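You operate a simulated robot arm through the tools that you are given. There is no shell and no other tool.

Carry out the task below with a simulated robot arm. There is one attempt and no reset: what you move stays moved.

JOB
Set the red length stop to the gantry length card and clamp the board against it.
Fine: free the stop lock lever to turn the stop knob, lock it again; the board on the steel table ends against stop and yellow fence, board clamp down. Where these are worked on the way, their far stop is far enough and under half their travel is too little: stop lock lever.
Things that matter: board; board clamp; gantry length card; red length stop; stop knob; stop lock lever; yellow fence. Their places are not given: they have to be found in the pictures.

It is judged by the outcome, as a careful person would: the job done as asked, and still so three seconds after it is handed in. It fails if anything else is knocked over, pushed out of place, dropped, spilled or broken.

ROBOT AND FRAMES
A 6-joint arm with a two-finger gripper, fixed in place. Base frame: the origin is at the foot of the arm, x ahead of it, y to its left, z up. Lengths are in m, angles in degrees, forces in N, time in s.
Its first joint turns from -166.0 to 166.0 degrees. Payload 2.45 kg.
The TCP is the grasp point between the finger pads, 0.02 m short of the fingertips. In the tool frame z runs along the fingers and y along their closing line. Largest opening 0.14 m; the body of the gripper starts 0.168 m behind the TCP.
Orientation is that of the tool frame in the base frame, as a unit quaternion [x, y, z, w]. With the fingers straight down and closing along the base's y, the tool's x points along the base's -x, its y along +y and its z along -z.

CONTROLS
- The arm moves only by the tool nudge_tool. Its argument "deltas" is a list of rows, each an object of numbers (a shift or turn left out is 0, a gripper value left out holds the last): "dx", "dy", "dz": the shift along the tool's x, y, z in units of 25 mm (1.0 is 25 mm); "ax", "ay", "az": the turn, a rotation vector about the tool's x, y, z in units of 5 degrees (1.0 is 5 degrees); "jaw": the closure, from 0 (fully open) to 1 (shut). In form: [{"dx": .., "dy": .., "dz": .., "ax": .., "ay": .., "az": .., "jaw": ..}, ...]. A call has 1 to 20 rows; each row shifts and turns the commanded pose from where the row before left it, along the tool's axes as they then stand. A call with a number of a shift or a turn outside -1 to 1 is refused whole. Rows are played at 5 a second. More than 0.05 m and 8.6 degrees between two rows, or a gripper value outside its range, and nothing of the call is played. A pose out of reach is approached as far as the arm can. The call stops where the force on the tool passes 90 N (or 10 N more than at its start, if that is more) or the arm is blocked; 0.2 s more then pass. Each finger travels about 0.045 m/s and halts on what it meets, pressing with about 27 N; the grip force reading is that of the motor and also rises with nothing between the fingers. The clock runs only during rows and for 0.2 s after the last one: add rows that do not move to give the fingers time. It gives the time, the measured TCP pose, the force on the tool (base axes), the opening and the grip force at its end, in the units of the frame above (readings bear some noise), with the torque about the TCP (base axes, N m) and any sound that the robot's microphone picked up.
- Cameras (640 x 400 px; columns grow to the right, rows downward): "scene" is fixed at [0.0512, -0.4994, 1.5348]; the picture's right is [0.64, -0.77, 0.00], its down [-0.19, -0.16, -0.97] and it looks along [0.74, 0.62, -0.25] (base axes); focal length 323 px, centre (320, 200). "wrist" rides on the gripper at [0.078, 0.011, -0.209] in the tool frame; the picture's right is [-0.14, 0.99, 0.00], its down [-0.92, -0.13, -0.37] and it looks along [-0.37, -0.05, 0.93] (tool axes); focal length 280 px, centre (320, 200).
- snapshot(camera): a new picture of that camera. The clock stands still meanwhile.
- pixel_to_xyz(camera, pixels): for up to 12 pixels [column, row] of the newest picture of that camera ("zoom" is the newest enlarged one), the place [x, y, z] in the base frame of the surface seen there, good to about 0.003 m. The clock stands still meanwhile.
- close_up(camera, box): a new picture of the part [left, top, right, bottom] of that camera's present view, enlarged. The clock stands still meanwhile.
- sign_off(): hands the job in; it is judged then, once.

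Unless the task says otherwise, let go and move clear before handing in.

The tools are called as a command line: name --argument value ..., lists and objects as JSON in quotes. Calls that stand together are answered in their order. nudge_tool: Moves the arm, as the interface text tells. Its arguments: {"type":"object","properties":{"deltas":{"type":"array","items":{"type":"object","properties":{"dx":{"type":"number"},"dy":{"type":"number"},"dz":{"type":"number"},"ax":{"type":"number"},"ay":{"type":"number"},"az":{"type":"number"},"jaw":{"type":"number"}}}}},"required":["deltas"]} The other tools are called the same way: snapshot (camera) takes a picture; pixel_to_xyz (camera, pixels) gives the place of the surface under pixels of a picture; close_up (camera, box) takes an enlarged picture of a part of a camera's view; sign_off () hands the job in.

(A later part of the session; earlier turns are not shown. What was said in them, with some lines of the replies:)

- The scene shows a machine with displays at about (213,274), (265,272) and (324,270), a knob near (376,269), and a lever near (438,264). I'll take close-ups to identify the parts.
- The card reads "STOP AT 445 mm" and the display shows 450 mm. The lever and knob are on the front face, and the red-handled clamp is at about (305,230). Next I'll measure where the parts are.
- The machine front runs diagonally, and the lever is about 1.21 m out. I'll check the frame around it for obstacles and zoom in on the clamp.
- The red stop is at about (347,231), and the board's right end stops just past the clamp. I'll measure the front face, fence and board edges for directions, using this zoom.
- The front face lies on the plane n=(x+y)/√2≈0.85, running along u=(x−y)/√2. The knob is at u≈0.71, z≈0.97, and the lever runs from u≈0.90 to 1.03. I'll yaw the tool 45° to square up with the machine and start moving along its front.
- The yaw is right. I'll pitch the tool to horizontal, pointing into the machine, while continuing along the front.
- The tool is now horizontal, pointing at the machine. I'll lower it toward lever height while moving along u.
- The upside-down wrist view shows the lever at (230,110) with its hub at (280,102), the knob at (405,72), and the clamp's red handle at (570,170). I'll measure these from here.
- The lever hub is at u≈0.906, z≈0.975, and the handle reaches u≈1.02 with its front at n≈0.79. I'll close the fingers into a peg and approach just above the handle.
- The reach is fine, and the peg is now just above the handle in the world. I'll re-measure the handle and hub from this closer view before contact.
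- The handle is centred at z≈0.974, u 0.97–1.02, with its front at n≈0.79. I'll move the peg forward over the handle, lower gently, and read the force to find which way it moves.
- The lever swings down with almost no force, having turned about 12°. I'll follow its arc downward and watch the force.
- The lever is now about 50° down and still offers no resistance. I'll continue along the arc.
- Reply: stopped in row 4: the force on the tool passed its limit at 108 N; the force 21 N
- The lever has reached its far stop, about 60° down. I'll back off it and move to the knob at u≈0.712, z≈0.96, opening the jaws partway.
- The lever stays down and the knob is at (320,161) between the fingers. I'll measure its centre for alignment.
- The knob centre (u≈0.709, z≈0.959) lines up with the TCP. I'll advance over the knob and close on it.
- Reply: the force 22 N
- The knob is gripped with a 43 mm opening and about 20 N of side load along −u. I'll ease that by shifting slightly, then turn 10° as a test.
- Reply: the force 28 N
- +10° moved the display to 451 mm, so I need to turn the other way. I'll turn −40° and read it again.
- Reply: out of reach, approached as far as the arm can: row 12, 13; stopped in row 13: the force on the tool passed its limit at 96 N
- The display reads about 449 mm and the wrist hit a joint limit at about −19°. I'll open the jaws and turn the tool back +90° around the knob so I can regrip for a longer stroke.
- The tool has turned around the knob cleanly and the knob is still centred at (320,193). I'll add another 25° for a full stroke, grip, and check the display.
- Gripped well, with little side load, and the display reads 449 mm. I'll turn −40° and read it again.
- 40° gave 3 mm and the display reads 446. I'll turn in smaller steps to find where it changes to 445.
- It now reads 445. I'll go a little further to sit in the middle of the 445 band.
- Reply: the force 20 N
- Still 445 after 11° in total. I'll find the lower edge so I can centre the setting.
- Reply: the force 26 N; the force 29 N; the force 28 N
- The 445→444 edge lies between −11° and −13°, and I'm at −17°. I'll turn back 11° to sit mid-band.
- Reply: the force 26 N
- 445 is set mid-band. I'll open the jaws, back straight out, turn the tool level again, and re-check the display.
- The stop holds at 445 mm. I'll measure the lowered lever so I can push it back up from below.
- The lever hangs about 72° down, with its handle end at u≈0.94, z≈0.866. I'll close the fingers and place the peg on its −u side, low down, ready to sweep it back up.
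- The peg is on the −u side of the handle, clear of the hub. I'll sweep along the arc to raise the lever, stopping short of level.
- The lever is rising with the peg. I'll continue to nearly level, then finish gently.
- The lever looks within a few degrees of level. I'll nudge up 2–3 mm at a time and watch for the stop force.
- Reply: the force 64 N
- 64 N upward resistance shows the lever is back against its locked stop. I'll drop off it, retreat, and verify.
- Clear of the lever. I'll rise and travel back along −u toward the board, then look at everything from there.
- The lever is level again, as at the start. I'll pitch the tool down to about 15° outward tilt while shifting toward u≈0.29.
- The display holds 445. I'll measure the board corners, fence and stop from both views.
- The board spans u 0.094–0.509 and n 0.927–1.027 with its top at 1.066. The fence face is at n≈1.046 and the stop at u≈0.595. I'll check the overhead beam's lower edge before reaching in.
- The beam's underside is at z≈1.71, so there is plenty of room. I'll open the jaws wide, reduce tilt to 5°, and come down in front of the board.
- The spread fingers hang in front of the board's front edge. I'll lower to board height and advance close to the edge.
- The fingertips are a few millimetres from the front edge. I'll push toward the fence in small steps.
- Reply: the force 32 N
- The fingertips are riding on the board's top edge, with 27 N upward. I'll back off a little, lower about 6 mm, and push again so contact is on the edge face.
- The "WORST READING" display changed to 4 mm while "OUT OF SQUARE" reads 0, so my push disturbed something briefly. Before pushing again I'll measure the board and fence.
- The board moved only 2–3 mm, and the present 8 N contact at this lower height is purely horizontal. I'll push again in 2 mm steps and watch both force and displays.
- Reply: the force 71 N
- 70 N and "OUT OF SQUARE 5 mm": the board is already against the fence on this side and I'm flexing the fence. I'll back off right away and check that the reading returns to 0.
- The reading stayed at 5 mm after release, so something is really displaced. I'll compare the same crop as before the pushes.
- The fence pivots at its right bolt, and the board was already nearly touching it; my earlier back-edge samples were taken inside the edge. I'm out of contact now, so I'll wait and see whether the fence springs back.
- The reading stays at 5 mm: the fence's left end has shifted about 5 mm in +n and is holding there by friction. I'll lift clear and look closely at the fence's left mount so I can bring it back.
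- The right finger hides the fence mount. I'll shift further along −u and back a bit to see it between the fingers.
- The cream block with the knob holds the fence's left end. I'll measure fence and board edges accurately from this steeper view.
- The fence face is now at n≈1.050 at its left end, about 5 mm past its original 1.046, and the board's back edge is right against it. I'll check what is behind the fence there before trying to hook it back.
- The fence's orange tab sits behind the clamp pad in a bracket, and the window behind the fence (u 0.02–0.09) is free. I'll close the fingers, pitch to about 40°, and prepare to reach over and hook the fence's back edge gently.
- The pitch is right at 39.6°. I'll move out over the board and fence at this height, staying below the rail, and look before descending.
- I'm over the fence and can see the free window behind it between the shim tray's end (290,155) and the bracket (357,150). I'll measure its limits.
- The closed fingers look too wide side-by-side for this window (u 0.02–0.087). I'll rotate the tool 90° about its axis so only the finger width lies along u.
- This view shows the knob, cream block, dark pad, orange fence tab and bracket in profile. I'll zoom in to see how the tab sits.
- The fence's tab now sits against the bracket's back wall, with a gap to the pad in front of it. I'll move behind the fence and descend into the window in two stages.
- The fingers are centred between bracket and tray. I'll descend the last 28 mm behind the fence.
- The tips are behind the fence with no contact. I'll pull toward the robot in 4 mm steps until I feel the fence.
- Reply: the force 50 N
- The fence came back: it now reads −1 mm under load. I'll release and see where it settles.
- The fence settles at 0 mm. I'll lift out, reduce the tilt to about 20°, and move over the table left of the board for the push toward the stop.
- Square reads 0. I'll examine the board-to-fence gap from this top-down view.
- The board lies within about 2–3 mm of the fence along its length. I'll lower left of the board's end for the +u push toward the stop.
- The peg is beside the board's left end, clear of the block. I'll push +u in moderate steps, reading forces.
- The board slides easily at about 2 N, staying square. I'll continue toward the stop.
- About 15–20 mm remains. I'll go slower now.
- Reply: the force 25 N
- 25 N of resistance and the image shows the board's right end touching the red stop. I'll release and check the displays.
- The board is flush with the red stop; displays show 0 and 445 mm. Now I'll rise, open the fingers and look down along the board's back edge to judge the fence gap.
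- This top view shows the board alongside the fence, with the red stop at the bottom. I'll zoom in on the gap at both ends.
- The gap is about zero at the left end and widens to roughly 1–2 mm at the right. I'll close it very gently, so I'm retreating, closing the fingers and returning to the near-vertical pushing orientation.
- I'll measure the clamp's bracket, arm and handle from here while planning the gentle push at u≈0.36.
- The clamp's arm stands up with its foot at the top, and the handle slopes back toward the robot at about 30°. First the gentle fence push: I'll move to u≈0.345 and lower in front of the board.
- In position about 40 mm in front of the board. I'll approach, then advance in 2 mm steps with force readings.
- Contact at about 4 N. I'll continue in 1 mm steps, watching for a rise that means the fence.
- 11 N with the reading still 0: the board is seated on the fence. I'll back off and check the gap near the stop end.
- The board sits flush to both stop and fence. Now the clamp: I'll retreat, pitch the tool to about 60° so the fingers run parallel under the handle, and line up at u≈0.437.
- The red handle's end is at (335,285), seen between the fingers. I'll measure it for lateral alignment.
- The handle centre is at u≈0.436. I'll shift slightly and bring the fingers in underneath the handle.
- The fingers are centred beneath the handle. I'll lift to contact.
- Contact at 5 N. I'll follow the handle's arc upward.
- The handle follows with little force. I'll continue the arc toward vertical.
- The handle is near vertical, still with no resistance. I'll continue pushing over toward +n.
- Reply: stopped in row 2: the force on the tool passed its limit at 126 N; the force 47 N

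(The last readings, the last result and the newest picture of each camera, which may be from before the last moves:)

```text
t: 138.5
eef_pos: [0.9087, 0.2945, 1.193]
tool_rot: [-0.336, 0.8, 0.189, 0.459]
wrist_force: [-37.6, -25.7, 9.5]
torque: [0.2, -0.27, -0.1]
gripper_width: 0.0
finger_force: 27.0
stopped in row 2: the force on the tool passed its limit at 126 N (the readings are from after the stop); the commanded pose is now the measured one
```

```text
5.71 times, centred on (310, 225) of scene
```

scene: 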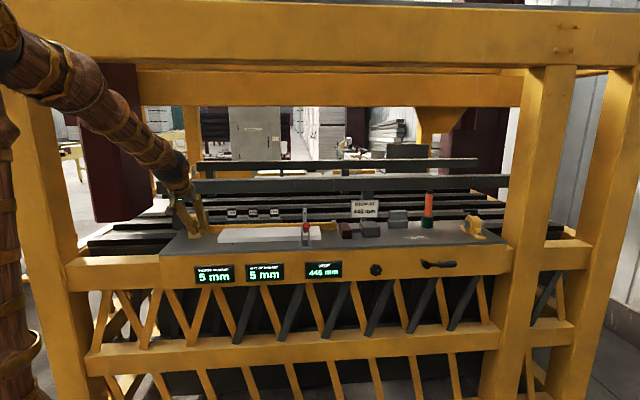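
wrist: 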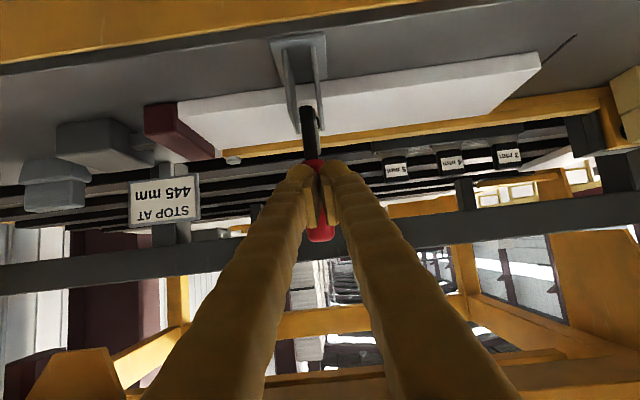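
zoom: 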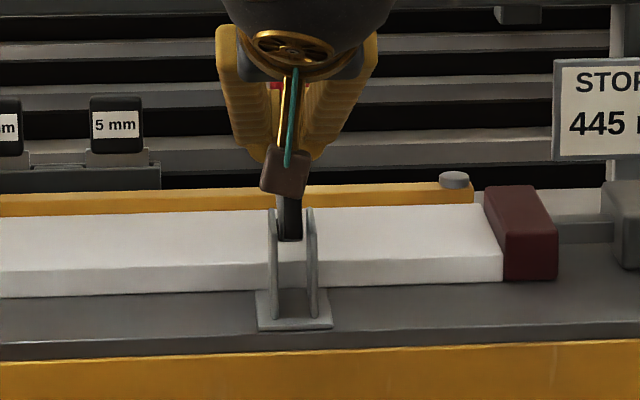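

A hard stop with the handle upright: the clamp is at its end. I'll back away and check the arm, board and displays.

nudge_tool --deltas '[{"dx": 0.15, "dz": -0.26}, {"dx": 0.4, "dz": -0.69}, {"dx": 0.506, "dz": -0.8625}, {"dx": 0.506, "dz": -0.8625}, {"dx": 0.506, "dz": -0.8625}, {"dx": 0.506, "dz": -0.8625}, {"dx": 0.506, "dz": -0.8625}, {}]'

snapshot --camera "wrist"

close_up --camera "scene" --box '[180, 185, 370, 290]'

```text
t: 140.3
eef_pos: [0.8033, 0.1876, 1.1907]
tool_rot: [-0.338, 0.8, 0.19, 0.458]
wrist_force: [0.4, -0.4, -0.3]
torque: [0.01, 0.04, 0.02]
gripper_width: 0.0
finger_force: 26.6
```

```text
taken
```

wrist: 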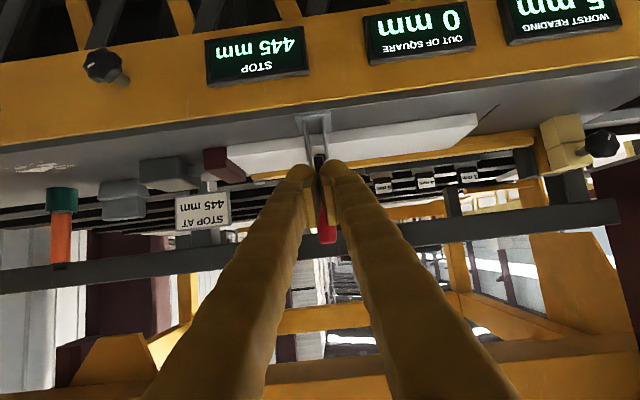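

```text
3.37 times, centred on (275, 238) of scene
```

zoom: 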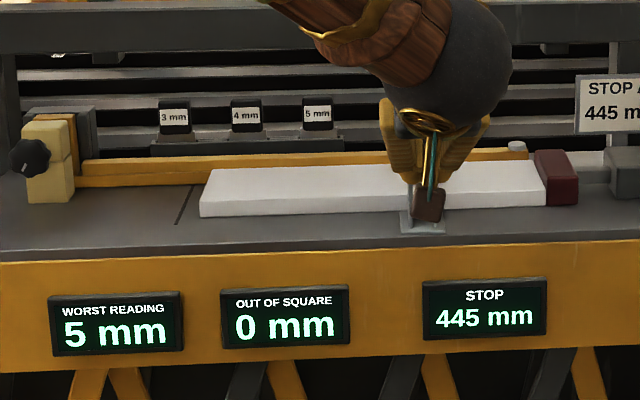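

Displays are fine. I'll move aside along −u so both cameras can see the clamp.

nudge_tool --deltas '[{"dy": 1}, {"dy": 1}, {"dy": 1}, {"dy": 1}, {"dy": 1}, {"dy": 1}, {"dy": 1}, {"dy": 1}, {"ay": 1}, {"ay": 1}, {"ay": 1}, {"ay": 1}, {"ay": 1}, {"ay": 1}, {"ay": 1}, {}]'

snapshot --camera "wrist"

close_up --camera "scene" --box '[280, 180, 370, 250]'

```text
t: 143.7
eef_pos: [0.6602, 0.3258, 1.1916]
tool_rot: [-0.379, 0.901, 0.079, 0.196]
wrist_force: [-1.0, -0.1, 0.4]
torque: [-0.05, 0.0, 0.01]
gripper_width: 0.0001
finger_force: 26.7
```

```text
taken
```

wrist: 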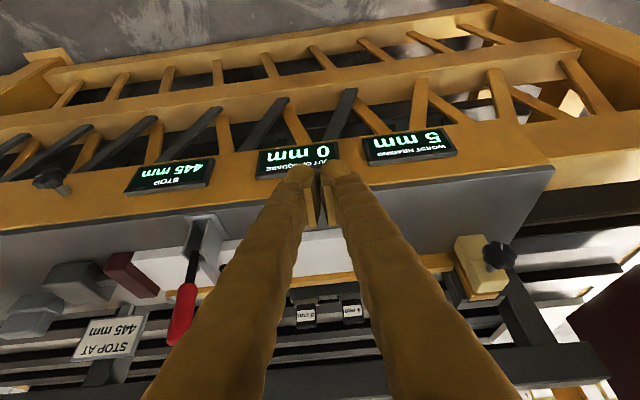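

```text
5.71 times, centred on (325, 215) of scene
```

zoom: 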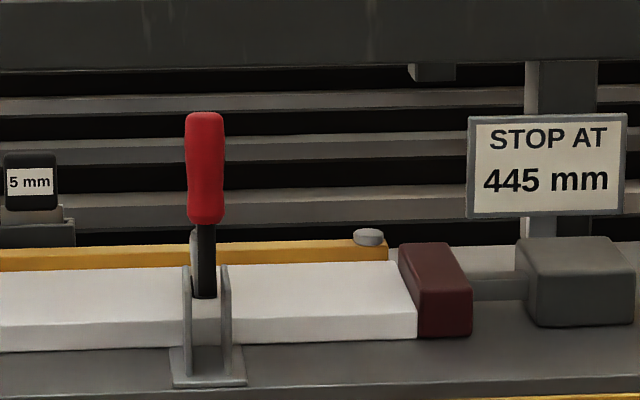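

The handle stands upright and stays there. I'll zoom in to confirm the arm and foot are down on the board.

close_up --camera "wrist" --box '[100, 190, 290, 350]'

nudge_tool --deltas '[{"dx": -1, "dz": -0.4}, {"dx": -1, "dz": -0.4}, {"dx": -1, "dz": -0.4}, {"ay": 1}, {"ay": 1}, {"ay": 1}, {"jaw": 0.2}, {}, {}, {}]'

snapshot --camera "wrist"

```text
2.50 times, centred on (195, 270) of wrist
```

zoom: 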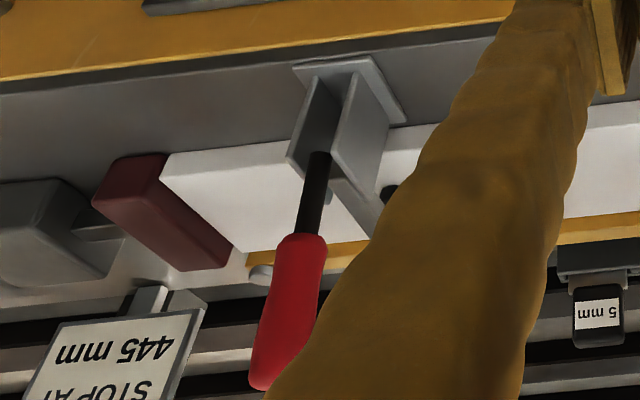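

```text
t: 145.9
eef_pos: [0.6994, 0.3657, 1.2509]
tool_rot: [-0.386, 0.919, 0.03, 0.077]
wrist_force: [-0.3, -0.5, -0.4]
torque: [0.02, 0.0, -0.04]
gripper_width: 0.0879
finger_force: 0.1
```

```text
taken
```

wrist: 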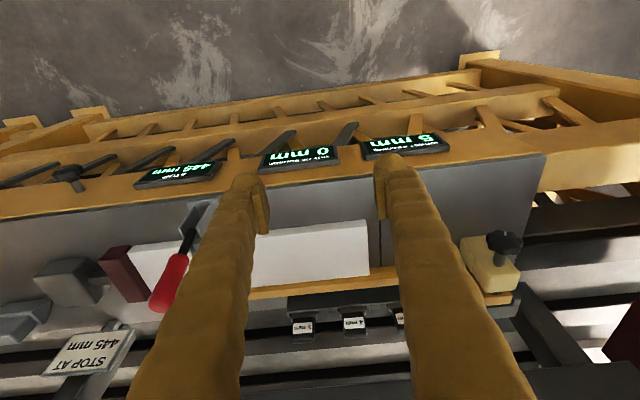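

The arm seems to lie over the board. I'll shift to get an unobstructed view of the foot.

nudge_tool --deltas '[{"dy": -1, "jaw": 0}, {"dy": -1}, {"dy": -1}, {"dy": -1}, {"dy": -1}, {}, {}]'

snapshot --camera "wrist"

close_up --camera "wrist" --box '[200, 150, 420, 320]'

```text
t: 147.5
eef_pos: [0.7895, 0.281, 1.2511]
tool_rot: [-0.386, 0.919, 0.03, 0.076]
wrist_force: [0.4, 1.1, -0.9]
torque: [0.04, -0.04, -0.02]
gripper_width: 0.1399
finger_force: 0.0
```

```text
taken
```

wrist: 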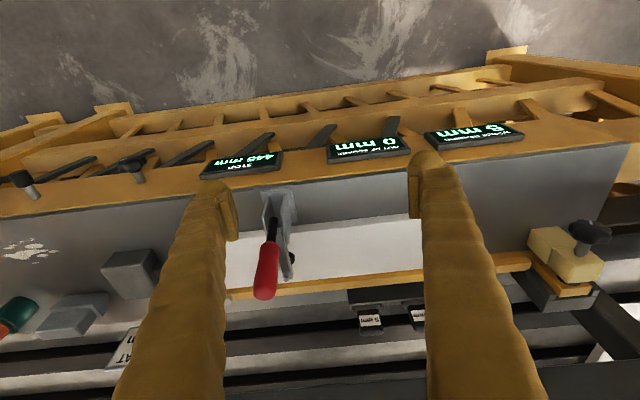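

```text
2.35 times, centred on (310, 235) of wrist
```

zoom: 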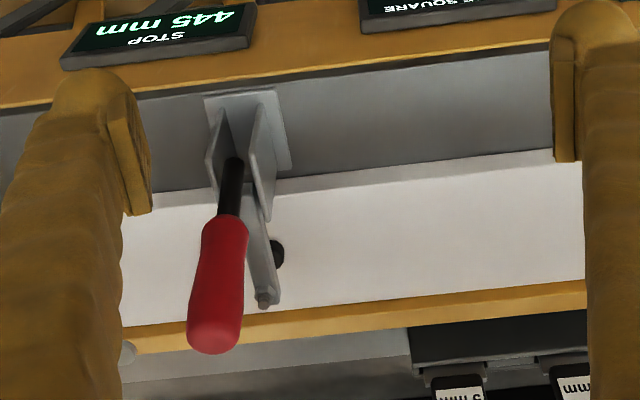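

The arm is down with its black foot at (277,255 in the zoom) on the board. I'll check the foot's height and the final board position against the fence and stop.

pixel_to_xyz --camera "zoom" --pixels '[[278, 250], [265, 280], [264, 298], [255, 240], [330, 290], [330, 300], [200, 322], [160, 195], [215, 340]]'

close_up --camera "scene" --box '[180, 190, 370, 290]'

close_up --camera "scene" --box '[390, 230, 490, 290]'

close_up --camera "scene" --box '[310, 205, 360, 240]'

```text
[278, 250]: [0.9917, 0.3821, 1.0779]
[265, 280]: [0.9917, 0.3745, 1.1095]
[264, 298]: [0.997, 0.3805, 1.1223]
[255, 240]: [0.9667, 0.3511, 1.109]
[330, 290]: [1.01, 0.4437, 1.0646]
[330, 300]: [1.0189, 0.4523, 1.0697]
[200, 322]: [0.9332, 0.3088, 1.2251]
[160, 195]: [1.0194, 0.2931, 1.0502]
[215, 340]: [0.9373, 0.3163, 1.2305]
```

```text
3.37 times, centred on (275, 240) of scene
```

zoom: 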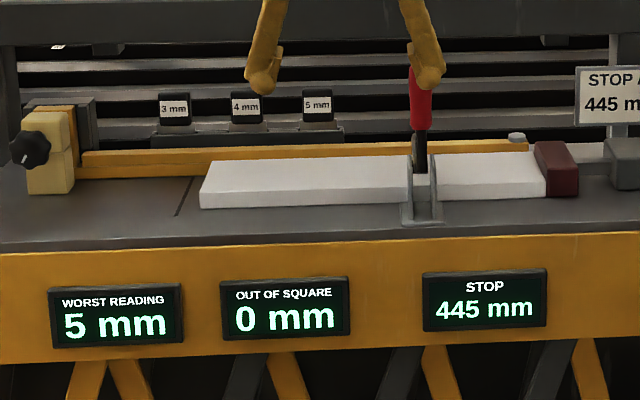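

```text
6.40 times, centred on (440, 260) of scene
```

zoom: 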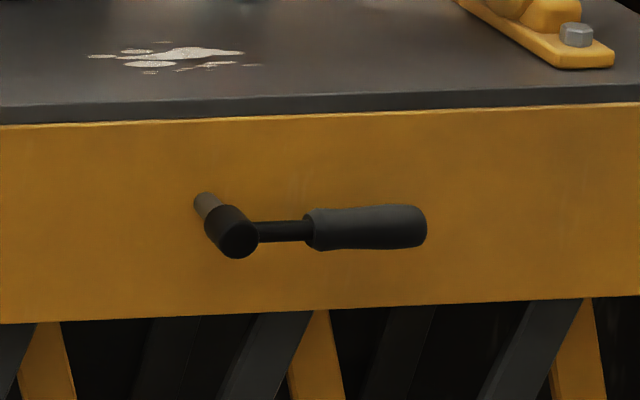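

```text
11.43 times, centred on (335, 222) of scene
```

zoom: 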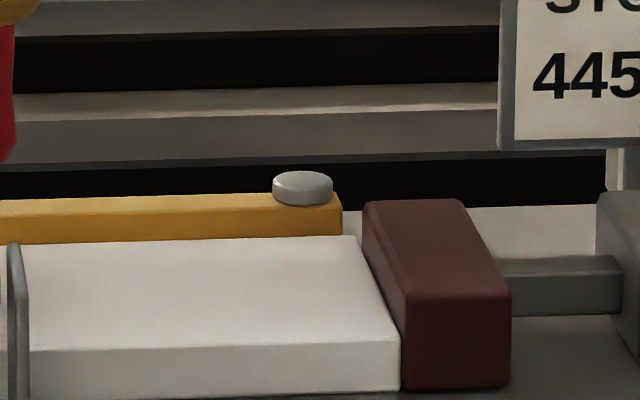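

Stop 445, square 0, lever level, foot on the board. Before handing in I'll do one last top-down check of the fence and stop contact, keeping well above everything.

nudge_tool --deltas '[{"dy": 1}, {"dy": 1}, {"dy": 1}, {"dy": 1}, {"dy": 1}, {"az": 1}, {"az": 1}, {"az": 1}, {"az": 1}, {"az": 1}, {"az": 1}, {"az": 1}, {"az": 1}, {"az": 1}, {"az": 1}, {"az": 1}, {"az": 1}, {"az": 1}, {"az": 1}, {"az": 1}]'

nudge_tool --deltas '[{"az": 1}, {"az": 1}, {"az": 1}, {"ax": -1}, {"ax": -1}, {"dy": 0.94, "dz": 0.33}, {"dy": 0.94, "dz": 0.33}, {"dy": 0.94, "dz": 0.33}, {"dy": 0.94, "dz": 0.33}, {"dy": 0.94, "dz": 0.33}, {"dy": 0.94, "dz": 0.33}, {"dy": 0.94, "dz": 0.33}, {"dy": 0.94, "dz": 0.33}, {"dy": 0.94, "dz": 0.33}, {}]'

snapshot --camera "wrist"

```text
t: 151.7
eef_pos: [0.6995, 0.3669, 1.2491]
tool_rot: [0.254, 0.964, 0.07, 0.042]
wrist_force: [0.1, 0.1, -0.1]
torque: [0.01, 0.01, -0.01]
gripper_width: 0.1399
finger_force: 0.1
```

```text
t: 154.9
eef_pos: [0.8585, 0.5278, 1.2502]
tool_rot: [0.374, 0.912, 0.155, 0.066]
wrist_force: [0.7, -0.3, 0.0]
torque: [0.02, -0.01, 0.0]
gripper_width: 0.1401
finger_force: 0.1
```

```text
taken
```

wrist: 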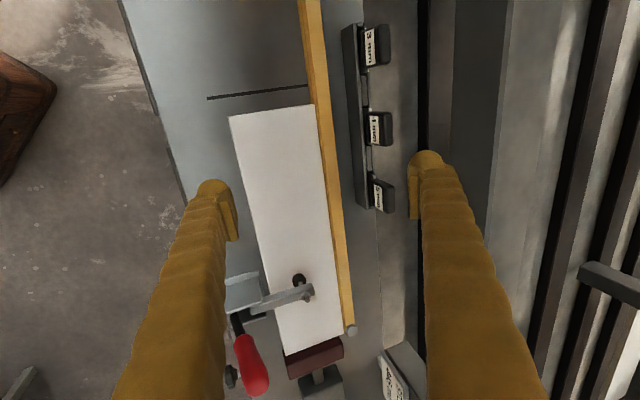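

close_up --camera "wrist" --box '[280, 290, 370, 380]'

close_up --camera "wrist" --box '[290, 85, 350, 145]'

close_up --camera "wrist" --box '[230, 240, 350, 350]'

```text
4.44 times, centred on (325, 335) of wrist
```

zoom: 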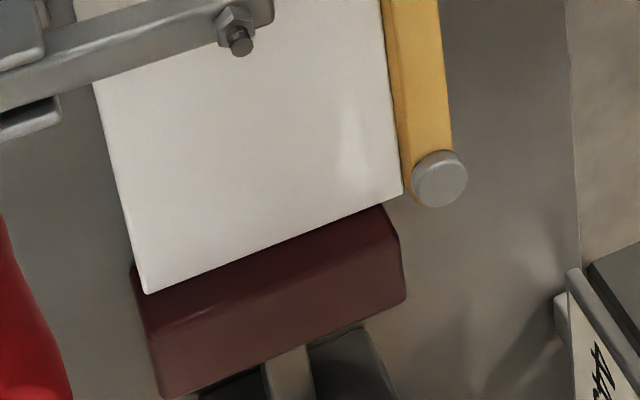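

```text
6.67 times, centred on (320, 115) of wrist
```

zoom: 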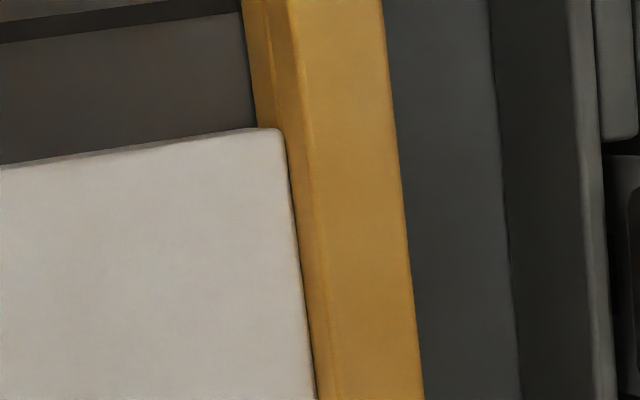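

```text
3.64 times, centred on (290, 295) of wrist
```

zoom: 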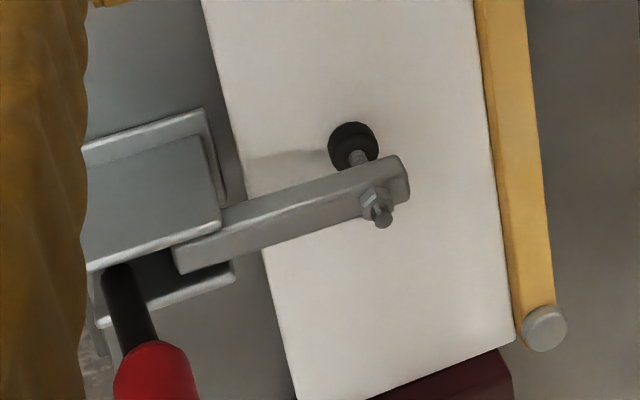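

The board is flush to the fence at both ends and to the red stop, and the clamp foot is on the board. I'll withdraw to clear space and do a final check.

nudge_tool --deltas '[{"dy": 0.33, "dz": -0.94}, {"dy": 0.33, "dz": -0.94}, {"dy": -0.94, "dz": -0.33}, {"dy": -0.94, "dz": -0.33}, {"dy": -0.94, "dz": -0.33}, {"dy": -0.94, "dz": -0.33}, {"dy": -0.94, "dz": -0.33}, {"dy": -0.94, "dz": -0.33}, {"dy": -0.94, "dz": -0.33}, {"dy": -0.94, "dz": -0.33}, {"dy": -0.94, "dz": -0.33}, {"dy": -0.94, "dz": -0.33}, {"dy": -0.94, "dz": -0.33}, {"dy": -0.94, "dz": -0.33}, {}, {}]'

snapshot --camera "scene"

close_up --camera "scene" --box '[170, 190, 370, 290]'

close_up --camera "scene" --box '[330, 190, 510, 290]'

```text
t: 158.3
eef_pos: [0.6482, 0.3151, 1.2994]
tool_rot: [0.373, 0.912, 0.156, 0.065]
wrist_force: [-0.1, 0.6, -0.8]
torque: [0.0, 0.05, -0.02]
gripper_width: 0.14
finger_force: 0.0
```

```text
taken
```

scene: 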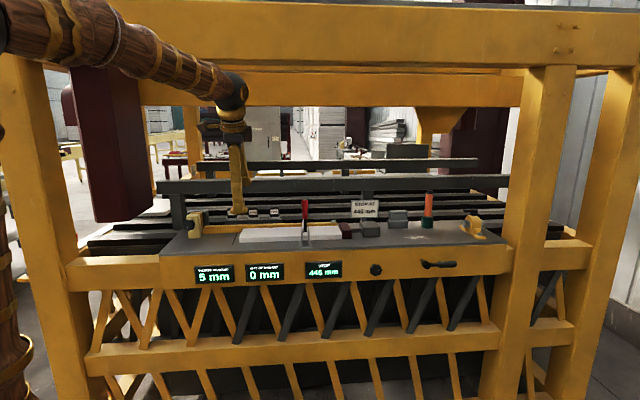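

```text
3.20 times, centred on (270, 240) of scene
```

zoom: 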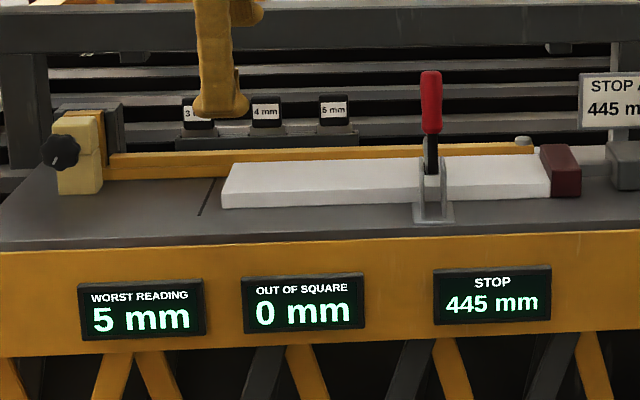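

```text
3.56 times, centred on (420, 240) of scene
```

zoom: 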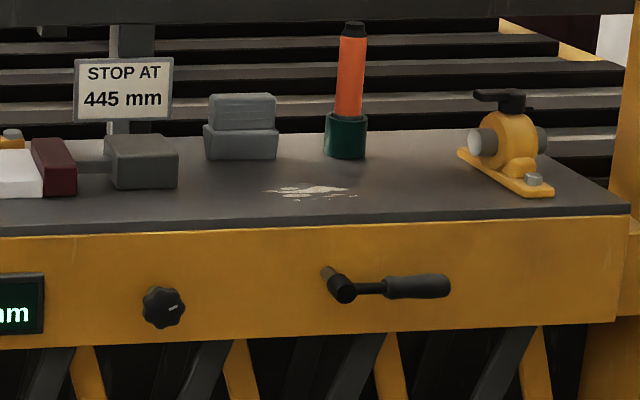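

The final pictures show STOP 445 mm, OUT OF SQUARE 0 mm, the lever level, the board against stop and fence, and the clamp handle upright with its foot on the board. The arm is clear and the gripper open. WORST READING still shows 5 mm, from my early push that shifted the fence before I pulled it back to 0. I'm handing in now.

sign_off

```text
The job is handed in.
```

The stop is set to 445 mm, as the gantry length card says, and the board is clamped against it. However, I pushed the fence out of square along the way and had to pull it back. I've handed the job in, but no verdict has come back.

- **Stop:** I swung the lock lever down to its far stop and turned the knob until the display read 445 mm. I then swung the lever back up to its starting position, and the display still read 445 mm at the end.
- **Board:** it sits flush against the red stop and, at both ends, against the yellow fence.
- **Clamp:** the handle is upright against its hard stop, and the foot is down on the board.
- **Fence:** I first pushed the board toward the fence too hard, because I had misjudged how close it already was. This knocked the fence 5 mm out of square. I pulled it back from behind, and "OUT OF SQUARE" has read 0 mm since. "WORST READING" still shows 5 mm, and I didn't try to reset it.

I saw nothing else moved or knocked over. The arm finished clear of the machine with the gripper open.
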